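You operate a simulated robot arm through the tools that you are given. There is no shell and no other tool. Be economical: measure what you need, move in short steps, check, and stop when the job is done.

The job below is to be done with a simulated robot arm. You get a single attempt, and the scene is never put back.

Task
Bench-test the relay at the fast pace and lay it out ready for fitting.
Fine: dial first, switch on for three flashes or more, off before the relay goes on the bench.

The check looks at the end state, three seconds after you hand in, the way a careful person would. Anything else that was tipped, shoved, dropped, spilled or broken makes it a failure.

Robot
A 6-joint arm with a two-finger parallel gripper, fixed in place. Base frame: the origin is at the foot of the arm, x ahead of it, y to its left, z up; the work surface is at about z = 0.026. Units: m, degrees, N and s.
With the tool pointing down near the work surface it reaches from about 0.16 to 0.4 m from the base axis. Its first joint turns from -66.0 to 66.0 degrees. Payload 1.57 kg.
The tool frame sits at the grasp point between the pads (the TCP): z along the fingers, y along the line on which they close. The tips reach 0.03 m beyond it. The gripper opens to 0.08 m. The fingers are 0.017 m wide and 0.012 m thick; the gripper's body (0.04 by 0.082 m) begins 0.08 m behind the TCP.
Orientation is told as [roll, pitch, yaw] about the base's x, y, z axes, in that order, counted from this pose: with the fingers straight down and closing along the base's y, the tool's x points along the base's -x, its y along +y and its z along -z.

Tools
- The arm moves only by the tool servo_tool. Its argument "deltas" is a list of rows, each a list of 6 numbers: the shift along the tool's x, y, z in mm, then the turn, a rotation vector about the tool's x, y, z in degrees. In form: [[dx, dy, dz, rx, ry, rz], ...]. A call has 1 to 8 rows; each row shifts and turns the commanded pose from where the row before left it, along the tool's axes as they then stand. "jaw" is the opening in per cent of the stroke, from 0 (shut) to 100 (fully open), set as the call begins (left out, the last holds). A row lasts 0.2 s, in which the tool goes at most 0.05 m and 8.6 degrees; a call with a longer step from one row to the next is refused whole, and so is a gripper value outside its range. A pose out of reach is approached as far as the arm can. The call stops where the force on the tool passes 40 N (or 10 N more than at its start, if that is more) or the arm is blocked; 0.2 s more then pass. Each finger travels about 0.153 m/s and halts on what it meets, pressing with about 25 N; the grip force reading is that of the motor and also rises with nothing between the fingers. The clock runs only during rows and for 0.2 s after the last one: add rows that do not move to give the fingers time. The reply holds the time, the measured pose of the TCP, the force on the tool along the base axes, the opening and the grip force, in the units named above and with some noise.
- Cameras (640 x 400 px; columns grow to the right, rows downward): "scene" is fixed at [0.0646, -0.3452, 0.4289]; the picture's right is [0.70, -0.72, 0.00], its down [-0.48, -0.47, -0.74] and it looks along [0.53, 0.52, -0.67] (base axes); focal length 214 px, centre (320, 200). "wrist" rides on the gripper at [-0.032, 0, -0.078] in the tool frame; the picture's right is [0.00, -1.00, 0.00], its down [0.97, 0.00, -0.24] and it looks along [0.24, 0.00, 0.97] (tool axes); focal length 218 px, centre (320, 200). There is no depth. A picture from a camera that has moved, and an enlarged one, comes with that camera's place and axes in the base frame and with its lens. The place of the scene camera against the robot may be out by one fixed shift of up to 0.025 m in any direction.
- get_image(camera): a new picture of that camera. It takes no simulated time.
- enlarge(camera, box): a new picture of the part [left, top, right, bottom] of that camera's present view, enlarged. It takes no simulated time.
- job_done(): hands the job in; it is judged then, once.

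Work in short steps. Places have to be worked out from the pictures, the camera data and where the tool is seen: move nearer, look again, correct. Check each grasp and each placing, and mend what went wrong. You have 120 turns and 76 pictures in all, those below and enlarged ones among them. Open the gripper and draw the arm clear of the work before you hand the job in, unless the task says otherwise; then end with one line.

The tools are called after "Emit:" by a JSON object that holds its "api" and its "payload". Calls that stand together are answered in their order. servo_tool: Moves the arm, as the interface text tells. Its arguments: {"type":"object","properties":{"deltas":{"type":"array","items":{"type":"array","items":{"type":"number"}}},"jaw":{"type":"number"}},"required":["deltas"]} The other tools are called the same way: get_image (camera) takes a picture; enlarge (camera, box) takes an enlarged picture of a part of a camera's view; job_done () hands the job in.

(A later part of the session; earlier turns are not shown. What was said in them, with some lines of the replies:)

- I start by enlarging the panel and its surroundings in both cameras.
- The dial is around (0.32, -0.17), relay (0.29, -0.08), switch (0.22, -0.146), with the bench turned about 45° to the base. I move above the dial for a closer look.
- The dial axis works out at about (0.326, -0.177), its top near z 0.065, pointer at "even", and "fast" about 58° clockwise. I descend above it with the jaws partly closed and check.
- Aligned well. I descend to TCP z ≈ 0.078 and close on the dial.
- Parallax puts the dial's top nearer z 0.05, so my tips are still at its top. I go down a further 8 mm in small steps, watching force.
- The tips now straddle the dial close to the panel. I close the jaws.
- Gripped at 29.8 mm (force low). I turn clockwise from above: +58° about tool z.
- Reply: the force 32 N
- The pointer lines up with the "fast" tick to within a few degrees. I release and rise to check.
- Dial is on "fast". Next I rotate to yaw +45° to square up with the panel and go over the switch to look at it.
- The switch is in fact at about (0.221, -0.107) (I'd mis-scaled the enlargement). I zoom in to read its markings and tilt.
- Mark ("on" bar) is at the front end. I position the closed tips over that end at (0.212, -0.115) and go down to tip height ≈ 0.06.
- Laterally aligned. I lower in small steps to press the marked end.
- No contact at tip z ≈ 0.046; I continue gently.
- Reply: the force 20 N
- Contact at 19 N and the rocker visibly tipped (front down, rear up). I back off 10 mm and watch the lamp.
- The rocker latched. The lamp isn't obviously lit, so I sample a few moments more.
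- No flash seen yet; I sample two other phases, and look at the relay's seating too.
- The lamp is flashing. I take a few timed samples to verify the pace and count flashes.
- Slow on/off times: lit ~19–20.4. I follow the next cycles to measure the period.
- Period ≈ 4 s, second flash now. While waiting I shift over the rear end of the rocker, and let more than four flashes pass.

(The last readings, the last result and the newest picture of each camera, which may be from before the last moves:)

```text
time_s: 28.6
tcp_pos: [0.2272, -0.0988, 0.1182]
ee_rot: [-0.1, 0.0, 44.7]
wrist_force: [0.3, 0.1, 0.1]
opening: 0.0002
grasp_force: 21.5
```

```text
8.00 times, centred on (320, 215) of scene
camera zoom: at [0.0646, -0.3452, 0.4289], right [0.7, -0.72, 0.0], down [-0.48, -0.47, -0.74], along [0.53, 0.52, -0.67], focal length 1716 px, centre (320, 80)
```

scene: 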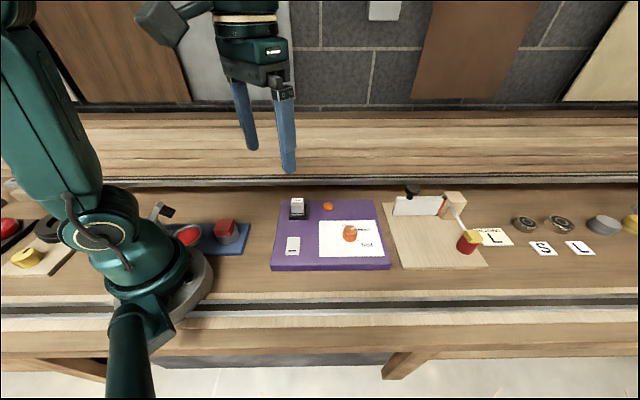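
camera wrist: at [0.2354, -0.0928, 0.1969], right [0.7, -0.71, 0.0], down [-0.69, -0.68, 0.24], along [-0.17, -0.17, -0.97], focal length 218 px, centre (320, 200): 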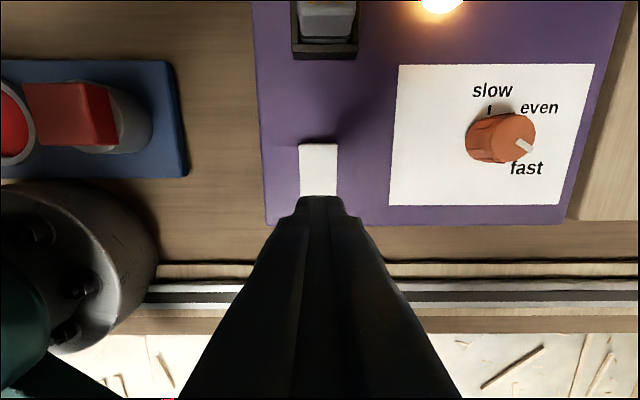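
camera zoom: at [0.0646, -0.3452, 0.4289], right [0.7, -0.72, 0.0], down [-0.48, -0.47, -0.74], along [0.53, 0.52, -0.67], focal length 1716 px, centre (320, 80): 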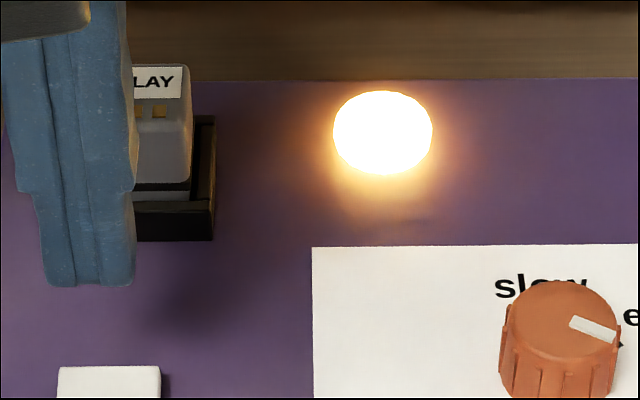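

The third lit spell is seen. I wait several seconds more for margin.

Emit:
{"api": "servo_tool", "payload": {"deltas": [[0, 0, 0, 0, 0, 0], [0, 0, 0, 0, 0, 0], [0, 0, 0, 0, 0, 0], [0, 0, 0, 0, 0, 0], [0, 0, 0, 0, 0, 0], [0, 0, 0, 0, 0, 0], [0, 0, 0, 0, 0, 0], [0, 0, 0, 0, 0, 0]]}}

Emit:
{"api": "servo_tool", "payload": {"deltas": [[0, 0, 0, 0, 0, 0], [0, 0, 0, 0, 0, 0], [0, 0, 0, 0, 0, 0], [0, 0, 0, 0, 0, 0], [0, 0, 0, 0, 0, 0], [0, 0, 0, 0, 0, 0], [0, 0, 0, 0, 0, 0], [0, 0, 0, 0, 0, 0]]}}

Emit:
{"api": "servo_tool", "payload": {"deltas": [[0, 0, 0, 0, 0, 0], [0, 0, 0, 0, 0, 0], [0, 0, 0, 0, 0, 0], [0, 0, 0, 0, 0, 0], [0, 0, 0, 0, 0, 0], [0, 0, 0, 0, 0, 0], [0, 0, 0, 0, 0, 0], [0, 0, 0, 0, 0, 0]]}}

Emit:
{"api": "servo_tool", "payload": {"deltas": [[0, 0, 0, 0, 0, 0], [0, 0, 0, 0, 0, 0], [0, 0, 0, 0, 0, 0], [0, 0, 0, 0, 0, 0], [0, 0, 0, 0, 0, 0], [0, 0, 0, 0, 0, 0], [0, 0, 0, 0, 0, 0], [0, 0, 0, 0, 0, 0]]}}

Emit:
{"api": "servo_tool", "payload": {"deltas": [[0, 0, 0, 0, 0, 0], [0, 0, 0, 0, 0, 0], [0, 0, 0, 0, 0, 0], [0, 0, 0, 0, 0, 0], [0, 0, 0, 0, 0, 0], [0, 0, 0, 0, 0, 0], [0, 0, 0, 0, 0, 0], [0, 0, 0, 0, 0, 0]]}}

```text
time_s: 30.4
tcp_pos: [0.2273, -0.0996, 0.1179]
ee_rot: [-0.1, 0.0, 44.7]
wrist_force: [-0.6, 0.1, -0.6]
opening: 0.0
grasp_force: 21.3
```

```text
time_s: 32.2
tcp_pos: [0.2281, -0.0996, 0.1182]
ee_rot: [-0.1, 0.0, 44.6]
wrist_force: [0.2, -0.5, 0.0]
opening: 0.0001
grasp_force: 20.9
```

```text
time_s: 34.0
tcp_pos: [0.2271, -0.0978, 0.1192]
ee_rot: [-0.2, 0.1, 44.7]
wrist_force: [0.2, 0.0, -0.3]
opening: 0.0
grasp_force: 22.5
```

```text
time_s: 35.8
tcp_pos: [0.2273, -0.0994, 0.1175]
ee_rot: [-0.1, 0.0, 44.7]
wrist_force: [0.2, 0.2, -0.8]
opening: 0.0001
grasp_force: 21.5
```

```text
time_s: 37.6
tcp_pos: [0.2281, -0.0995, 0.1178]
ee_rot: [-0.1, 0.0, 44.7]
wrist_force: [-0.5, -0.9, -1.5]
opening: 0.0002
grasp_force: 21.8
```

Well over three flashes have passed. I press the rear end of the rocker to switch off.

Emit:
{"api": "servo_tool", "payload": {"deltas": [[0, 0, 20, 0, 0, 0], [0, 0, 20, 0, 0, 0], [0, 0, 5, 0, 0, 0], [0, 0, 1.5, 0, 0, 0], [0, 0, 1.5, 0, 0, 0]]}}

Emit:
{"api": "servo_tool", "payload": {"deltas": [[0, 0, 1.2, 0, 0, 0], [0, 0, 1.2, 0, 0, 0]]}}

Emit:
{"api": "servo_tool", "payload": {"deltas": [[0, 0, 1.2, 0, 0, 0], [0, 0, 1.2, 0, 0, 0]]}}

Emit:
{"api": "enlarge", "payload": {"camera": "scene", "box": [270, 190, 350, 265]}}

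```text
time_s: 38.8
tcp_pos: [0.2267, -0.0993, 0.07]
ee_rot: [0.0, 0.0, 44.7]
wrist_force: [0.4, 0.8, -0.4]
opening: 0.0003
grasp_force: 20.8
```

```text
time_s: 39.4
tcp_pos: [0.2267, -0.1005, 0.0675]
ee_rot: [-0.1, 0.0, 44.7]
wrist_force: [0.0, 0.6, 0.2]
opening: 0.0
grasp_force: 21.1
```

```text
time_s: 40.0
tcp_pos: [0.2257, -0.0998, 0.0654]
ee_rot: [-0.1, 0.0, 44.7]
wrist_force: [-0.1, 0.5, 1.6]
opening: 0.0003
grasp_force: 21.0
```

```text
5.33 times, centred on (310, 228) of scene
camera zoom: at [0.0646, -0.3452, 0.4289], right [0.7, -0.72, 0.0], down [-0.48, -0.47, -0.74], along [0.53, 0.52, -0.67], focal length 1144 px, centre (373, 53)
```

zoom: 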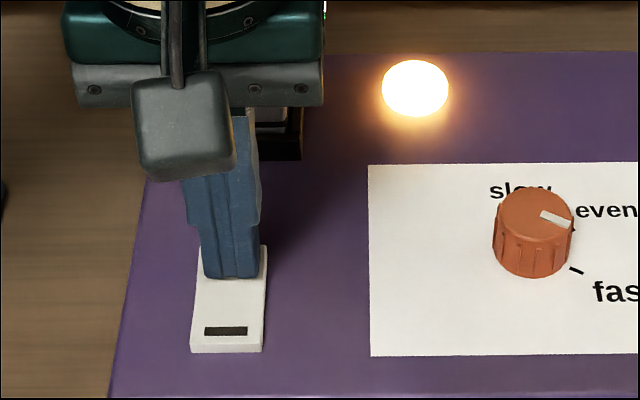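

Emit:
{"api": "servo_tool", "payload": {"deltas": [[0, 0, 1.2, 0, 0, 0], [0, 0, 1.2, 0, 0, 0]]}}

Emit:
{"api": "enlarge", "payload": {"camera": "scene", "box": [270, 190, 350, 265]}}

```text
time_s: 40.6
tcp_pos: [0.2264, -0.0993, 0.0627]
ee_rot: [-0.2, 0.1, 44.8]
wrist_force: [-6.9, 6.3, 35.2]
opening: 0.0001
grasp_force: 21.3
```

```text
5.33 times, centred on (310, 228) of scene
camera zoom: at [0.0645, -0.3452, 0.4289], right [0.7, -0.72, 0.0], down [-0.48, -0.47, -0.74], along [0.53, 0.52, -0.67], focal length 1144 px, centre (373, 53)
```

zoom: 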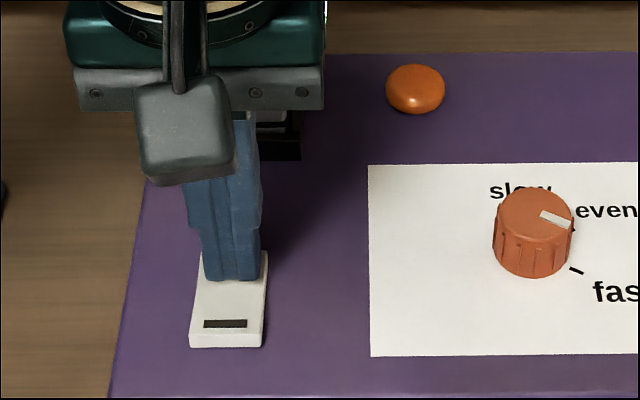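

The rocker flipped back to its off position. I lift and move above the relay to look at it.

Emit:
{"api": "servo_tool", "payload": {"deltas": [[0, 0, -10, 0, 0, 0], [0, 0, -40, 0, 0, 0], [0, 0, -45, 0, 0, 0], [-28, -2, -25, 0, 0, 0], [-30, -2, 0, 0, 0, 0], [0, 0, 0, 0, 0, 0], [0, 0, 0, 0, 0, 0]], "jaw": 50}}

Emit:
{"api": "get_image", "payload": {"camera": "wrist"}}

Emit:
{"api": "enlarge", "payload": {"camera": "scene", "box": [270, 180, 370, 265]}}

```text
time_s: 42.2
tcp_pos: [0.2703, -0.0618, 0.1831]
ee_rot: [0.0, 0.0, 44.7]
wrist_force: [0.7, 0.7, 0.4]
opening: 0.0402
grasp_force: 0.0
```

```text
29 pictures are left
camera wrist: at [0.2938, -0.0394, 0.2624], right [0.7, -0.71, 0.0], down [-0.69, -0.68, 0.24], along [-0.17, -0.17, -0.97], focal length 218 px, centre (320, 200)
```

wrist: 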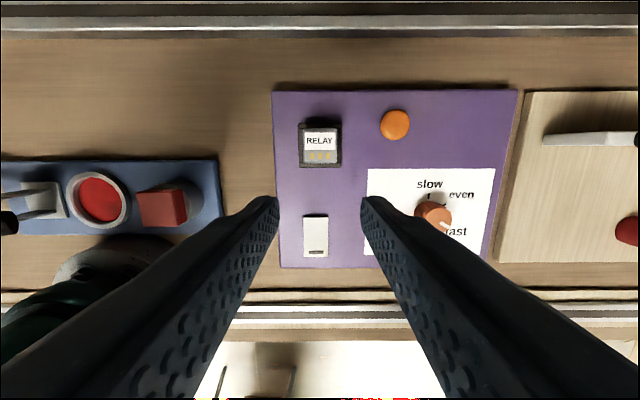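

```text
4.71 times, centred on (320, 222) of scene
camera zoom: at [0.0646, -0.3452, 0.4289], right [0.7, -0.72, 0.0], down [-0.48, -0.47, -0.74], along [0.53, 0.52, -0.67], focal length 1009 px, centre (320, 94)
```

zoom: 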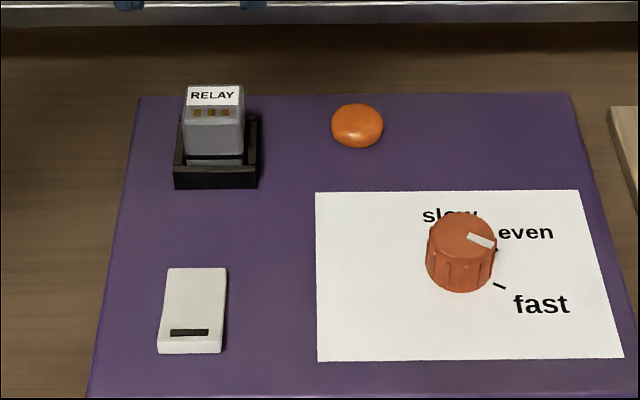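

Emit:
{"api": "enlarge", "payload": {"camera": "wrist", "box": [285, 110, 355, 180]}}

Emit:
{"api": "enlarge", "payload": {"camera": "scene", "box": [280, 190, 320, 225]}}

```text
5.71 times, centred on (320, 145) of wrist
camera zoom: at [0.2938, -0.0394, 0.2624], right [0.7, -0.71, 0.0], down [-0.69, -0.68, 0.24], along [-0.17, -0.17, -0.97], focal length 1247 px, centre (320, 514)
```

zoom: 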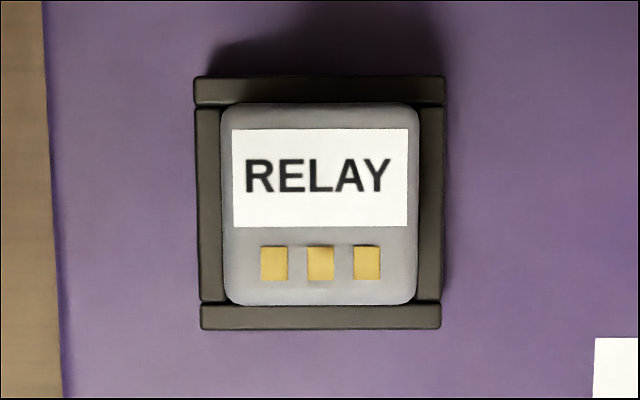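

```text
11.43 times, centred on (300, 208) of scene
camera zoom: at [0.0646, -0.3452, 0.4289], right [0.7, -0.72, 0.0], down [-0.48, -0.47, -0.74], along [0.53, 0.52, -0.67], focal length 2451 px, centre (549, 114)
```

zoom: 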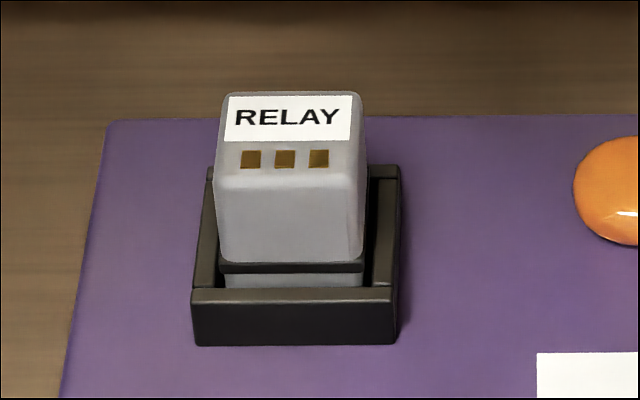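

Relay centre ≈ (0.294, -0.040), top z ≈ 0.071, width ≈ 29 mm, socket wall top ≈ 0.048. I descend over it, staying with tips above the socket walls.

Emit:
{"api": "servo_tool", "payload": {"deltas": [[-16, -0.6, 10, 0, 0, 0], [-16, -0.6, 20, 0, 0, 0], [0, 0, 30, 0, 0, 0], [0, 0, 15, 0, 0, 0], [0, 0, 0, 0, 0, 0]], "jaw": 58}}

Emit:
{"api": "get_image", "payload": {"camera": "wrist"}}

Emit:
{"api": "enlarge", "payload": {"camera": "scene", "box": [260, 160, 360, 240]}}

```text
time_s: 43.4
tcp_pos: [0.2934, -0.0403, 0.1072]
ee_rot: [-0.2, 0.0, 44.7]
wrist_force: [-0.1, -0.4, 1.1]
opening: 0.0465
grasp_force: 0.0
```

```text
25 pictures are left
camera wrist: at [0.3177, -0.0183, 0.1874], right [0.7, -0.71, 0.0], down [-0.69, -0.68, 0.24], along [-0.17, -0.17, -0.97], focal length 218 px, centre (320, 200)
```

wrist: 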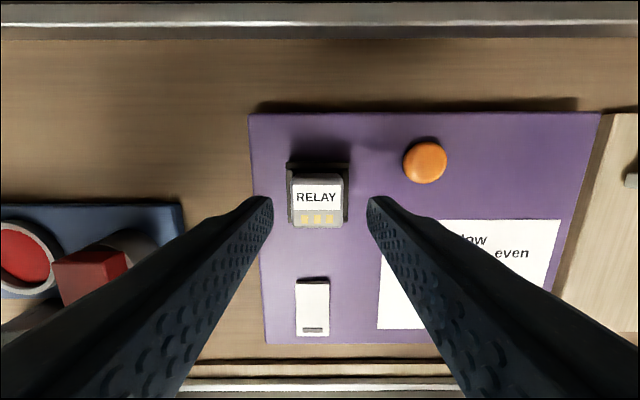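

```text
5.00 times, centred on (310, 200) of scene
camera zoom: at [0.0646, -0.3452, 0.4289], right [0.7, -0.72, 0.0], down [-0.48, -0.47, -0.74], along [0.53, 0.52, -0.67], focal length 1072 px, centre (370, 200)
```

zoom: 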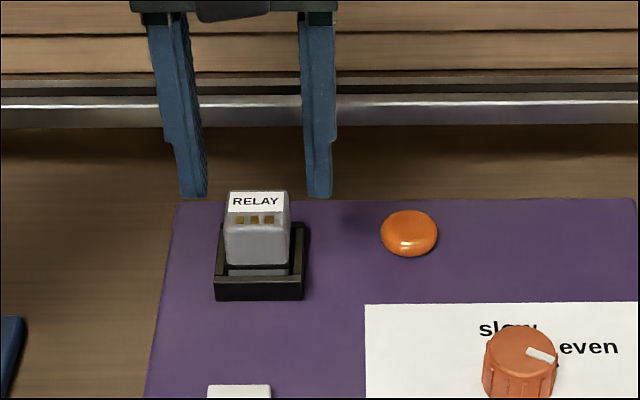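

Centred laterally. Down 20 mm more, then close.

Emit:
{"api": "servo_tool", "payload": {"deltas": [[-1.5, 0, 10, 0, 0, 0], [0, 0, 10, 0, 0, 0], [0, 0, 0, 0, 0, 0]]}}

Emit:
{"api": "servo_tool", "payload": {"deltas": [[0, 0, 0, 0, 0, 0], [0, 0, 0, 0, 0, 0], [0, 0, 0, 0, 0, 0]], "jaw": 25}}

Emit:
{"api": "enlarge", "payload": {"camera": "scene", "box": [260, 170, 340, 235]}}

```text
time_s: 44.2
tcp_pos: [0.2954, -0.0379, 0.0871]
ee_rot: [0.0, 0.0, 44.7]
wrist_force: [0.7, -1.0, -0.4]
opening: 0.0464
grasp_force: 0.1
```

```text
time_s: 45.0
tcp_pos: [0.2961, -0.0388, 0.0876]
ee_rot: [-0.1, 0.0, 44.6]
wrist_force: [-1.3, -0.3, 0.3]
opening: 0.0289
grasp_force: 24.6
```

```text
6.15 times, centred on (300, 202) of scene
camera zoom: at [0.0646, -0.3452, 0.4289], right [0.7, -0.72, 0.0], down [-0.48, -0.47, -0.74], along [0.53, 0.52, -0.67], focal length 1320 px, centre (443, 185)
```

zoom: 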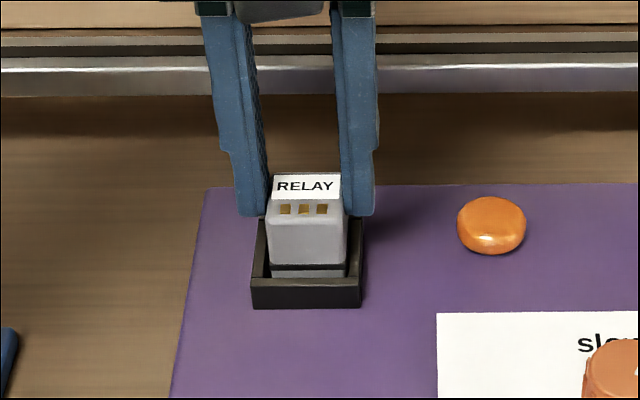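

Good grip (28.9 mm). I pull straight up slowly, then higher.

Emit:
{"api": "servo_tool", "payload": {"deltas": [[0, 0, -4, 0, 0, 0], [0, 0, -6, 0, 0, 0], [0, 0, -15, 0, 0, 0], [0, 0, -25, 0, 0, 0], [0, 0, -25, 0, 0, 0], [0, 0, 0, 0, 0, 0]]}}

Emit:
{"api": "enlarge", "payload": {"camera": "scene", "box": [250, 110, 350, 230]}}

```text
time_s: 46.4
tcp_pos: [0.2972, -0.0388, 0.1654]
ee_rot: [0.0, 0.1, 44.7]
wrist_force: [-1.1, 0.2, -0.5]
opening: 0.0288
grasp_force: 24.6
```

```text
3.33 times, centred on (300, 170) of scene
camera zoom: at [0.0646, -0.3452, 0.4289], right [0.7, -0.72, 0.0], down [-0.48, -0.47, -0.74], along [0.53, 0.52, -0.67], focal length 715 px, centre (387, 300)
```

zoom: 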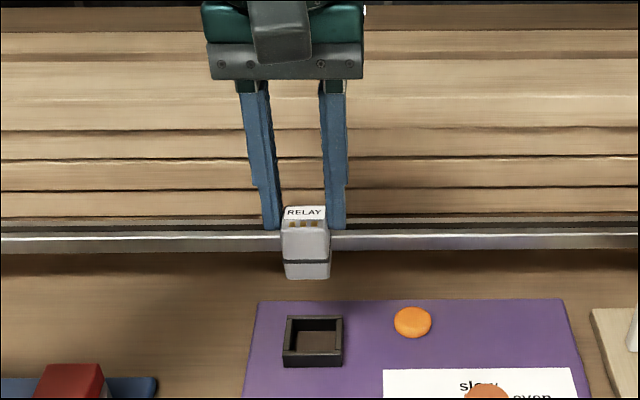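

Relay is out of the socket cleanly. I carry it left to the clear bench area at about (0.243, 0.074), behind and right of the blue board.

Emit:
{"api": "servo_tool", "payload": {"deltas": [[-10, 29, 0, 0, 0, 0], [-10, 30, 0, 0, 0, 0], [-11, 30, 0, 0, 0, 0], [-11, 29, 0, 0, 0, 0], [0, 0, 0, 0, 0, 0]]}}

Emit:
{"api": "get_image", "payload": {"camera": "wrist"}}

Emit:
{"api": "get_image", "payload": {"camera": "scene"}}

```text
time_s: 47.6
tcp_pos: [0.2432, 0.0765, 0.1648]
ee_rot: [-0.1, 0.0, 44.7]
wrist_force: [1.4, 1.0, -0.9]
opening: 0.0291
grasp_force: 24.2
```

```text
21 pictures are left
camera wrist: at [0.2669, 0.0986, 0.2435], right [0.7, -0.71, 0.0], down [-0.69, -0.68, 0.24], along [-0.17, -0.17, -0.97], focal length 218 px, centre (320, 200)
```

wrist: 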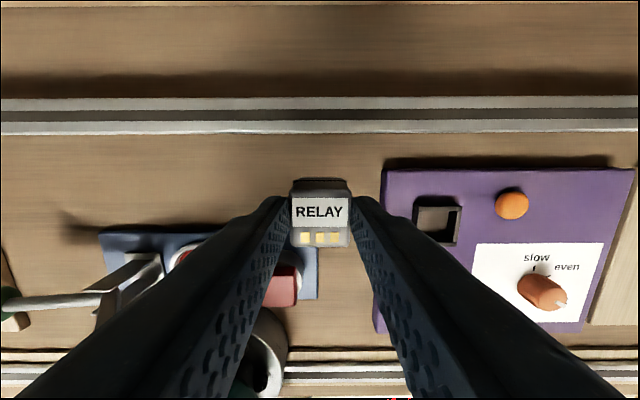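

```text
20 pictures are left
```

scene: 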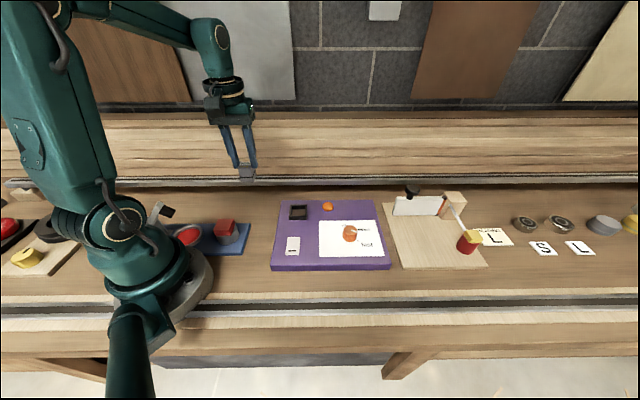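

The spot below (≈ image (319,179)) is clear bench, ~5 cm from the board, panel and rail. I lower.

Emit:
{"api": "servo_tool", "payload": {"deltas": [[0, 0, 25, 0, 0, 0], [0, 0, 25, 0, 0, 0], [0, 0, 20, 0, 0, 0], [0, 0, 8, 0, 0, 0], [0, 0, 0, 0, 0, 0]]}}

Emit:
{"api": "enlarge", "payload": {"camera": "scene", "box": [200, 150, 300, 240]}}

```text
time_s: 48.8
tcp_pos: [0.2426, 0.0744, 0.0857]
ee_rot: [0.0, 0.0, 44.6]
wrist_force: [0.4, -0.4, -0.1]
opening: 0.0291
grasp_force: 25.1
```

```text
4.44 times, centred on (250, 195) of scene
camera zoom: at [0.0646, -0.3452, 0.4289], right [0.7, -0.72, 0.0], down [-0.48, -0.47, -0.74], along [0.53, 0.52, -0.67], focal length 953 px, centre (631, 222)
```

zoom: 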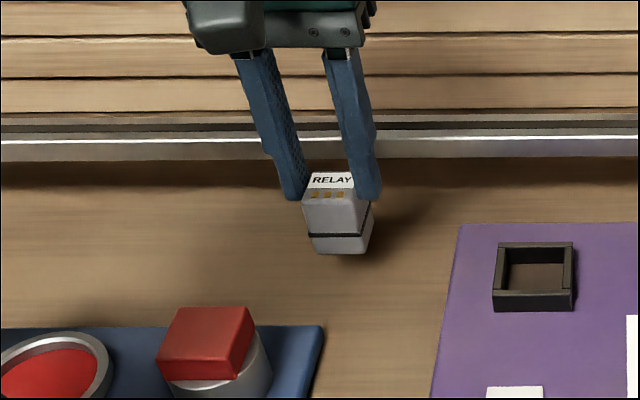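

Close to the surface; I lower in small steps until contact shows.

Emit:
{"api": "servo_tool", "payload": {"deltas": [[0, 0, 1.5, 0, 0, 0], [0, 0, 1.5, 0, 0, 0]]}}

Emit:
{"api": "servo_tool", "payload": {"deltas": [[0, 0, 1.5, 0, 0, 0], [0, 0, 1.5, 0, 0, 0]]}}

Emit:
{"api": "enlarge", "payload": {"camera": "scene", "box": [230, 170, 300, 220]}}

```text
time_s: 49.4
tcp_pos: [0.2425, 0.0739, 0.0816]
ee_rot: [-0.1, 0.0, 44.7]
wrist_force: [0.8, -0.7, 0.2]
opening: 0.029
grasp_force: 25.2
```

```text
time_s: 50.0
tcp_pos: [0.2429, 0.0744, 0.0785]
ee_rot: [-0.1, 0.0, 44.7]
wrist_force: [-0.3, 0.8, -0.9]
opening: 0.0289
grasp_force: 25.3
```

```text
8.00 times, centred on (265, 195) of scene
camera zoom: at [0.0646, -0.3452, 0.4289], right [0.7, -0.72, 0.0], down [-0.48, -0.47, -0.74], along [0.53, 0.52, -0.67], focal length 1716 px, centre (760, 240)
```

zoom: 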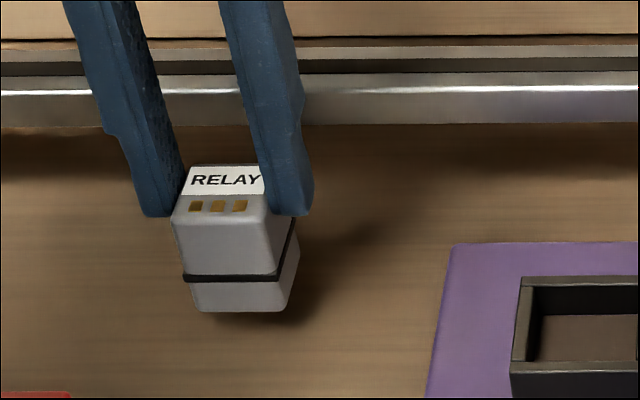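

Emit:
{"api": "servo_tool", "payload": {"deltas": [[0, 0, 1.5, 0, 0, 0], [0, 0, 1, 0, 0, 0]]}}

Emit:
{"api": "servo_tool", "payload": {"deltas": [[0, 0, 1, 0, 0, 0], [0, 0, 1, 0, 0, 0]]}}

```text
time_s: 50.6
tcp_pos: [0.2424, 0.0755, 0.0762]
ee_rot: [0.0, -0.1, 44.7]
wrist_force: [0.1, -0.1, -0.9]
opening: 0.029
grasp_force: 25.0
```

```text
time_s: 51.2
tcp_pos: [0.2432, 0.0736, 0.0745]
ee_rot: [-0.1, 0.0, 44.7]
wrist_force: [0.1, -0.4, -0.2]
opening: 0.029
grasp_force: 25.4
```

Emit:
{"api": "servo_tool", "payload": {"deltas": [[0, 0, 1, 0, 0, 0], [0, 0, 1, 0, 0, 0]]}}

Emit:
{"api": "servo_tool", "payload": {"deltas": [[0, 0, 1, 0, 0, 0]]}}

Emit:
{"api": "enlarge", "payload": {"camera": "scene", "box": [230, 170, 300, 220]}}

```text
time_s: 51.8
tcp_pos: [0.2415, 0.0756, 0.0729]
ee_rot: [0.0, 0.0, 44.7]
wrist_force: [0.3, -0.5, 0.7]
opening: 0.0288
grasp_force: 25.0
```

```text
time_s: 52.2
tcp_pos: [0.243, 0.0743, 0.0722]
ee_rot: [-0.1, 0.0, 44.7]
wrist_force: [0.4, 0.2, -0.9]
opening: 0.0292
grasp_force: 24.7
```

```text
8.00 times, centred on (265, 195) of scene
camera zoom: at [0.0646, -0.3452, 0.4289], right [0.7, -0.72, 0.0], down [-0.48, -0.47, -0.74], along [0.53, 0.52, -0.67], focal length 1716 px, centre (760, 240)
```

zoom: 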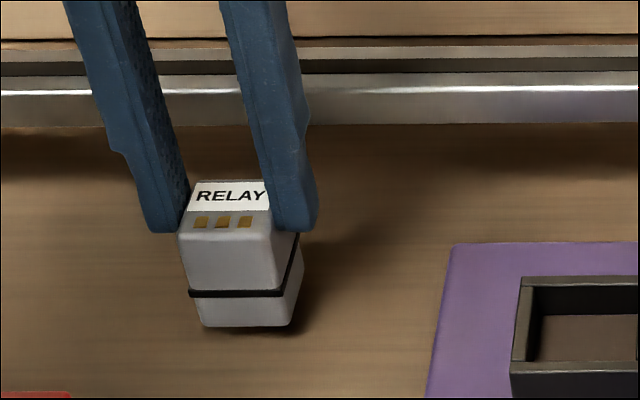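

Emit:
{"api": "servo_tool", "payload": {"deltas": [[0, 0, 1, 0, 0, 0], [0, 0, 1, 0, 0, 0]]}}

Emit:
{"api": "servo_tool", "payload": {"deltas": [[0, 0, 1, 0, 0, 0]]}}

Emit:
{"api": "servo_tool", "payload": {"deltas": [[0, 0, 1, 0, 0, 0]]}}

```text
time_s: 52.8
tcp_pos: [0.243, 0.0738, 0.0706]
ee_rot: [-0.2, 0.1, 44.7]
wrist_force: [-0.1, -0.3, -0.5]
opening: 0.0288
grasp_force: 24.9
```

```text
time_s: 53.2
tcp_pos: [0.2427, 0.074, 0.0678]
ee_rot: [-0.1, 0.0, 44.7]
wrist_force: [-0.3, -0.5, -0.9]
opening: 0.0291
grasp_force: 25.2
```

```text
time_s: 53.6
tcp_pos: [0.2441, 0.0745, 0.067]
ee_rot: [0.0, 0.0, 44.7]
wrist_force: [0.1, 0.2, -0.3]
opening: 0.0292
grasp_force: 25.1
```

Emit:
{"api": "servo_tool", "payload": {"deltas": [[0, 0, 1, 0, 0, 0]]}}

Emit:
{"api": "enlarge", "payload": {"camera": "scene", "box": [230, 170, 300, 220]}}

```text
time_s: 54.0
tcp_pos: [0.2429, 0.0742, 0.0673]
ee_rot: [0.0, -0.1, 44.7]
wrist_force: [-0.1, 0.0, -0.7]
opening: 0.0288
grasp_force: 25.2
```

```text
8.00 times, centred on (265, 195) of scene
camera zoom: at [0.0646, -0.3452, 0.4289], right [0.7, -0.72, 0.0], down [-0.48, -0.47, -0.74], along [0.53, 0.52, -0.67], focal length 1716 px, centre (760, 240)
```

zoom: 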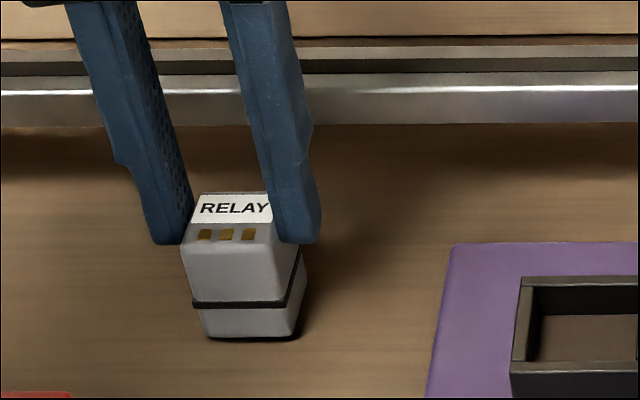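

Contact shadow is closing in; a few more millimetres at most.

Emit:
{"api": "servo_tool", "payload": {"deltas": [[0, 0, 1, 0, 0, 0]]}}

Emit:
{"api": "servo_tool", "payload": {"deltas": [[0, 0, 1, 0, 0, 0]]}}

Emit:
{"api": "servo_tool", "payload": {"deltas": [[0, 0, 0.7, 0, 0, 0]]}}

```text
time_s: 54.4
tcp_pos: [0.2429, 0.075, 0.0667]
ee_rot: [0.0, 0.1, 44.7]
wrist_force: [0.9, -0.2, -0.7]
opening: 0.0289
grasp_force: 25.1
```

```text
time_s: 54.8
tcp_pos: [0.2437, 0.0746, 0.065]
ee_rot: [-0.1, 0.0, 44.7]
wrist_force: [0.2, -0.3, -0.3]
opening: 0.0286
grasp_force: 24.6
```

```text
time_s: 55.2
tcp_pos: [0.2429, 0.0744, 0.0643]
ee_rot: [-0.1, 0.0, 44.7]
wrist_force: [0.0, -0.4, -0.1]
opening: 0.029
grasp_force: 24.7
```

Emit:
{"api": "enlarge", "payload": {"camera": "scene", "box": [230, 170, 300, 220]}}

Emit:
{"api": "get_image", "payload": {"camera": "wrist"}}

```text
8.00 times, centred on (265, 195) of scene
camera zoom: at [0.0646, -0.3452, 0.4289], right [0.7, -0.72, 0.0], down [-0.48, -0.47, -0.74], along [0.53, 0.52, -0.67], focal length 1716 px, centre (760, 240)
```

zoom: 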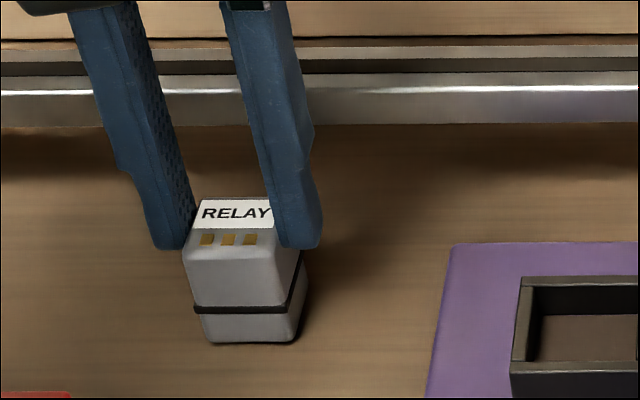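

```text
14 pictures are left
camera wrist: at [0.2661, 0.0965, 0.1435], right [0.7, -0.71, 0.0], down [-0.69, -0.68, 0.24], along [-0.17, -0.17, -0.97], focal length 218 px, centre (320, 200)
```

wrist: 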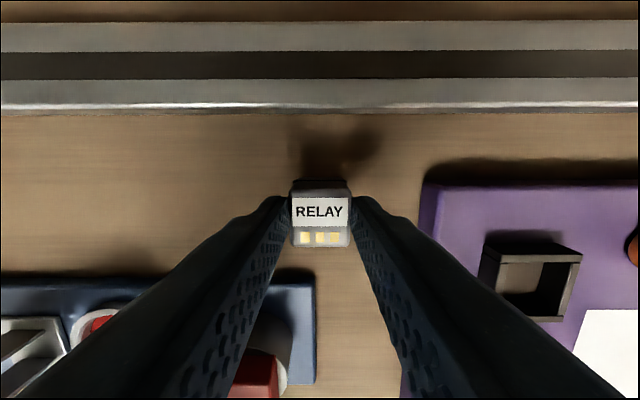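

Emit:
{"api": "servo_tool", "payload": {"deltas": [[0, 0, 0.8, 0, 0, 0]]}}

Emit:
{"api": "servo_tool", "payload": {"deltas": [[0, 0, 0.8, 0, 0, 0]]}}

Emit:
{"api": "servo_tool", "payload": {"deltas": [[0, 0, 0.8, 0, 0, 0]]}}

```text
time_s: 55.6
tcp_pos: [0.2428, 0.0745, 0.064]
ee_rot: [-0.1, -0.1, 44.8]
wrist_force: [-0.2, 0.0, -1.3]
opening: 0.0291
grasp_force: 24.7
```

```text
time_s: 56.0
tcp_pos: [0.2435, 0.0747, 0.0624]
ee_rot: [-0.1, -0.1, 44.7]
wrist_force: [-2.2, -0.9, 6.4]
opening: 0.0289
grasp_force: 25.2
```

```text
time_s: 56.4
tcp_pos: [0.2428, 0.0741, 0.0624]
ee_rot: [-0.1, -0.1, 44.8]
wrist_force: [-5.1, -1.2, 25.8]
opening: 0.0291
grasp_force: 25.4
```

Contact (25.8 N). I ease up 1 mm to relieve it and open the jaws gently.

Emit:
{"api": "servo_tool", "payload": {"deltas": [[0, 0, -1.0, 0, 0, 0], [0, 0, 0, 0, 0, 0]]}}

Emit:
{"api": "servo_tool", "payload": {"deltas": [[0, 0, 0, 0, 0, 0], [0, 0, 0, 0, 0, 0], [0, 0, 0, 0, 0, 0]], "jaw": 55}}

Emit:
{"api": "enlarge", "payload": {"camera": "scene", "box": [230, 170, 300, 220]}}

```text
time_s: 57.0
tcp_pos: [0.2422, 0.0728, 0.0617]
ee_rot: [0.0, -0.2, 44.7]
wrist_force: [4.3, -1.0, 8.7]
opening: 0.0287
grasp_force: 25.2
```

```text
time_s: 57.8
tcp_pos: [0.2416, 0.0738, 0.0622]
ee_rot: [0.0, 0.0, 44.7]
wrist_force: [-0.3, -0.2, -0.2]
opening: 0.044
grasp_force: 0.1
```

```text
8.00 times, centred on (265, 195) of scene
camera zoom: at [0.0646, -0.3452, 0.4289], right [0.7, -0.72, 0.0], down [-0.48, -0.47, -0.74], along [0.53, 0.52, -0.67], focal length 1716 px, centre (760, 240)
```

zoom: 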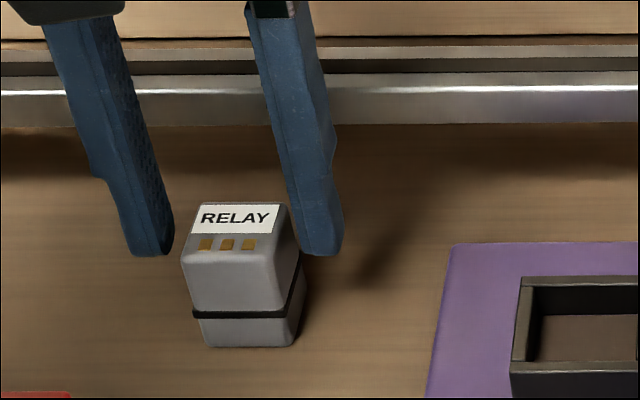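

The relay stands upright and free on the bench. I rise straight up and draw clear, then check everything.

Emit:
{"api": "servo_tool", "payload": {"deltas": [[0, 0, -15, 0, 0, 0], [0, 0, -30, 0, 0, 0], [0, 0, -40, 0, 0, 0], [0, 0, -40, 0, 0, 0], [0, 0, -20, 0, 0, 0], [0, 0, 0, 0, 0, 0]]}}

Emit:
{"api": "get_image", "payload": {"camera": "wrist"}}

Emit:
{"api": "get_image", "payload": {"camera": "scene"}}

Emit:
{"api": "enlarge", "payload": {"camera": "scene", "box": [220, 170, 400, 280]}}

```text
time_s: 59.2
tcp_pos: [0.2416, 0.0741, 0.2068]
ee_rot: [-0.2, 0.0, 44.7]
wrist_force: [0.0, -0.1, -0.8]
opening: 0.044
grasp_force: 0.1
```

```text
12 pictures are left
camera wrist: at [0.2656, 0.0971, 0.2864], right [0.7, -0.71, 0.0], down [-0.69, -0.68, 0.24], along [-0.17, -0.17, -0.97], focal length 218 px, centre (320, 200)
```

wrist: 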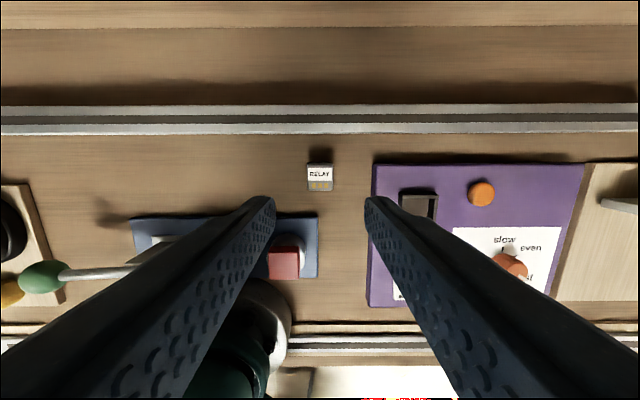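

```text
11 pictures are left
```

scene: 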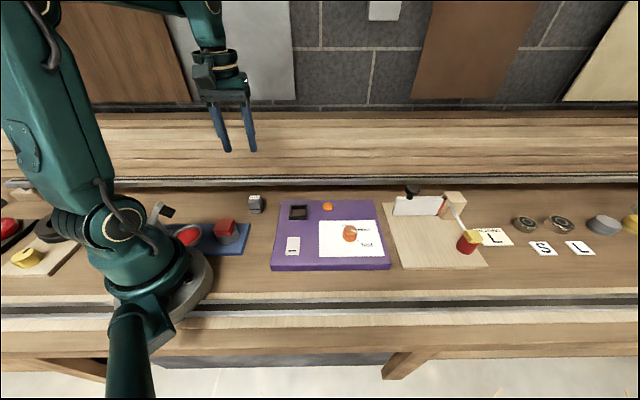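

```text
3.56 times, centred on (310, 225) of scene
camera zoom: at [0.0646, -0.3452, 0.4289], right [0.7, -0.72, 0.0], down [-0.48, -0.47, -0.74], along [0.53, 0.52, -0.67], focal length 763 px, centre (356, 111)
```

zoom: 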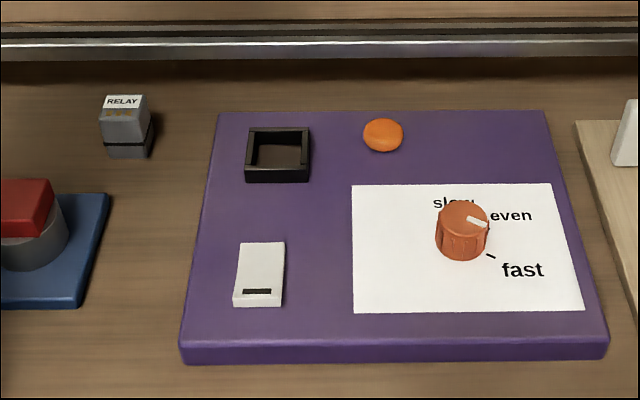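

Dial on "fast", switch off, lamp dark, socket empty, relay upright on clear bench, and nothing else has moved. I hand in.

Emit:
{"api": "job_done", "payload": {}}

```text
The job is handed in.
```

The job is handed in: I set the dial to "fast", ran the relay for about 25 s and saw the lamp light at least three times, though my still pictures couldn't confirm the flash rate. I then switched off, pulled the relay and stood it upright, label up, on clear bench left of the panel.
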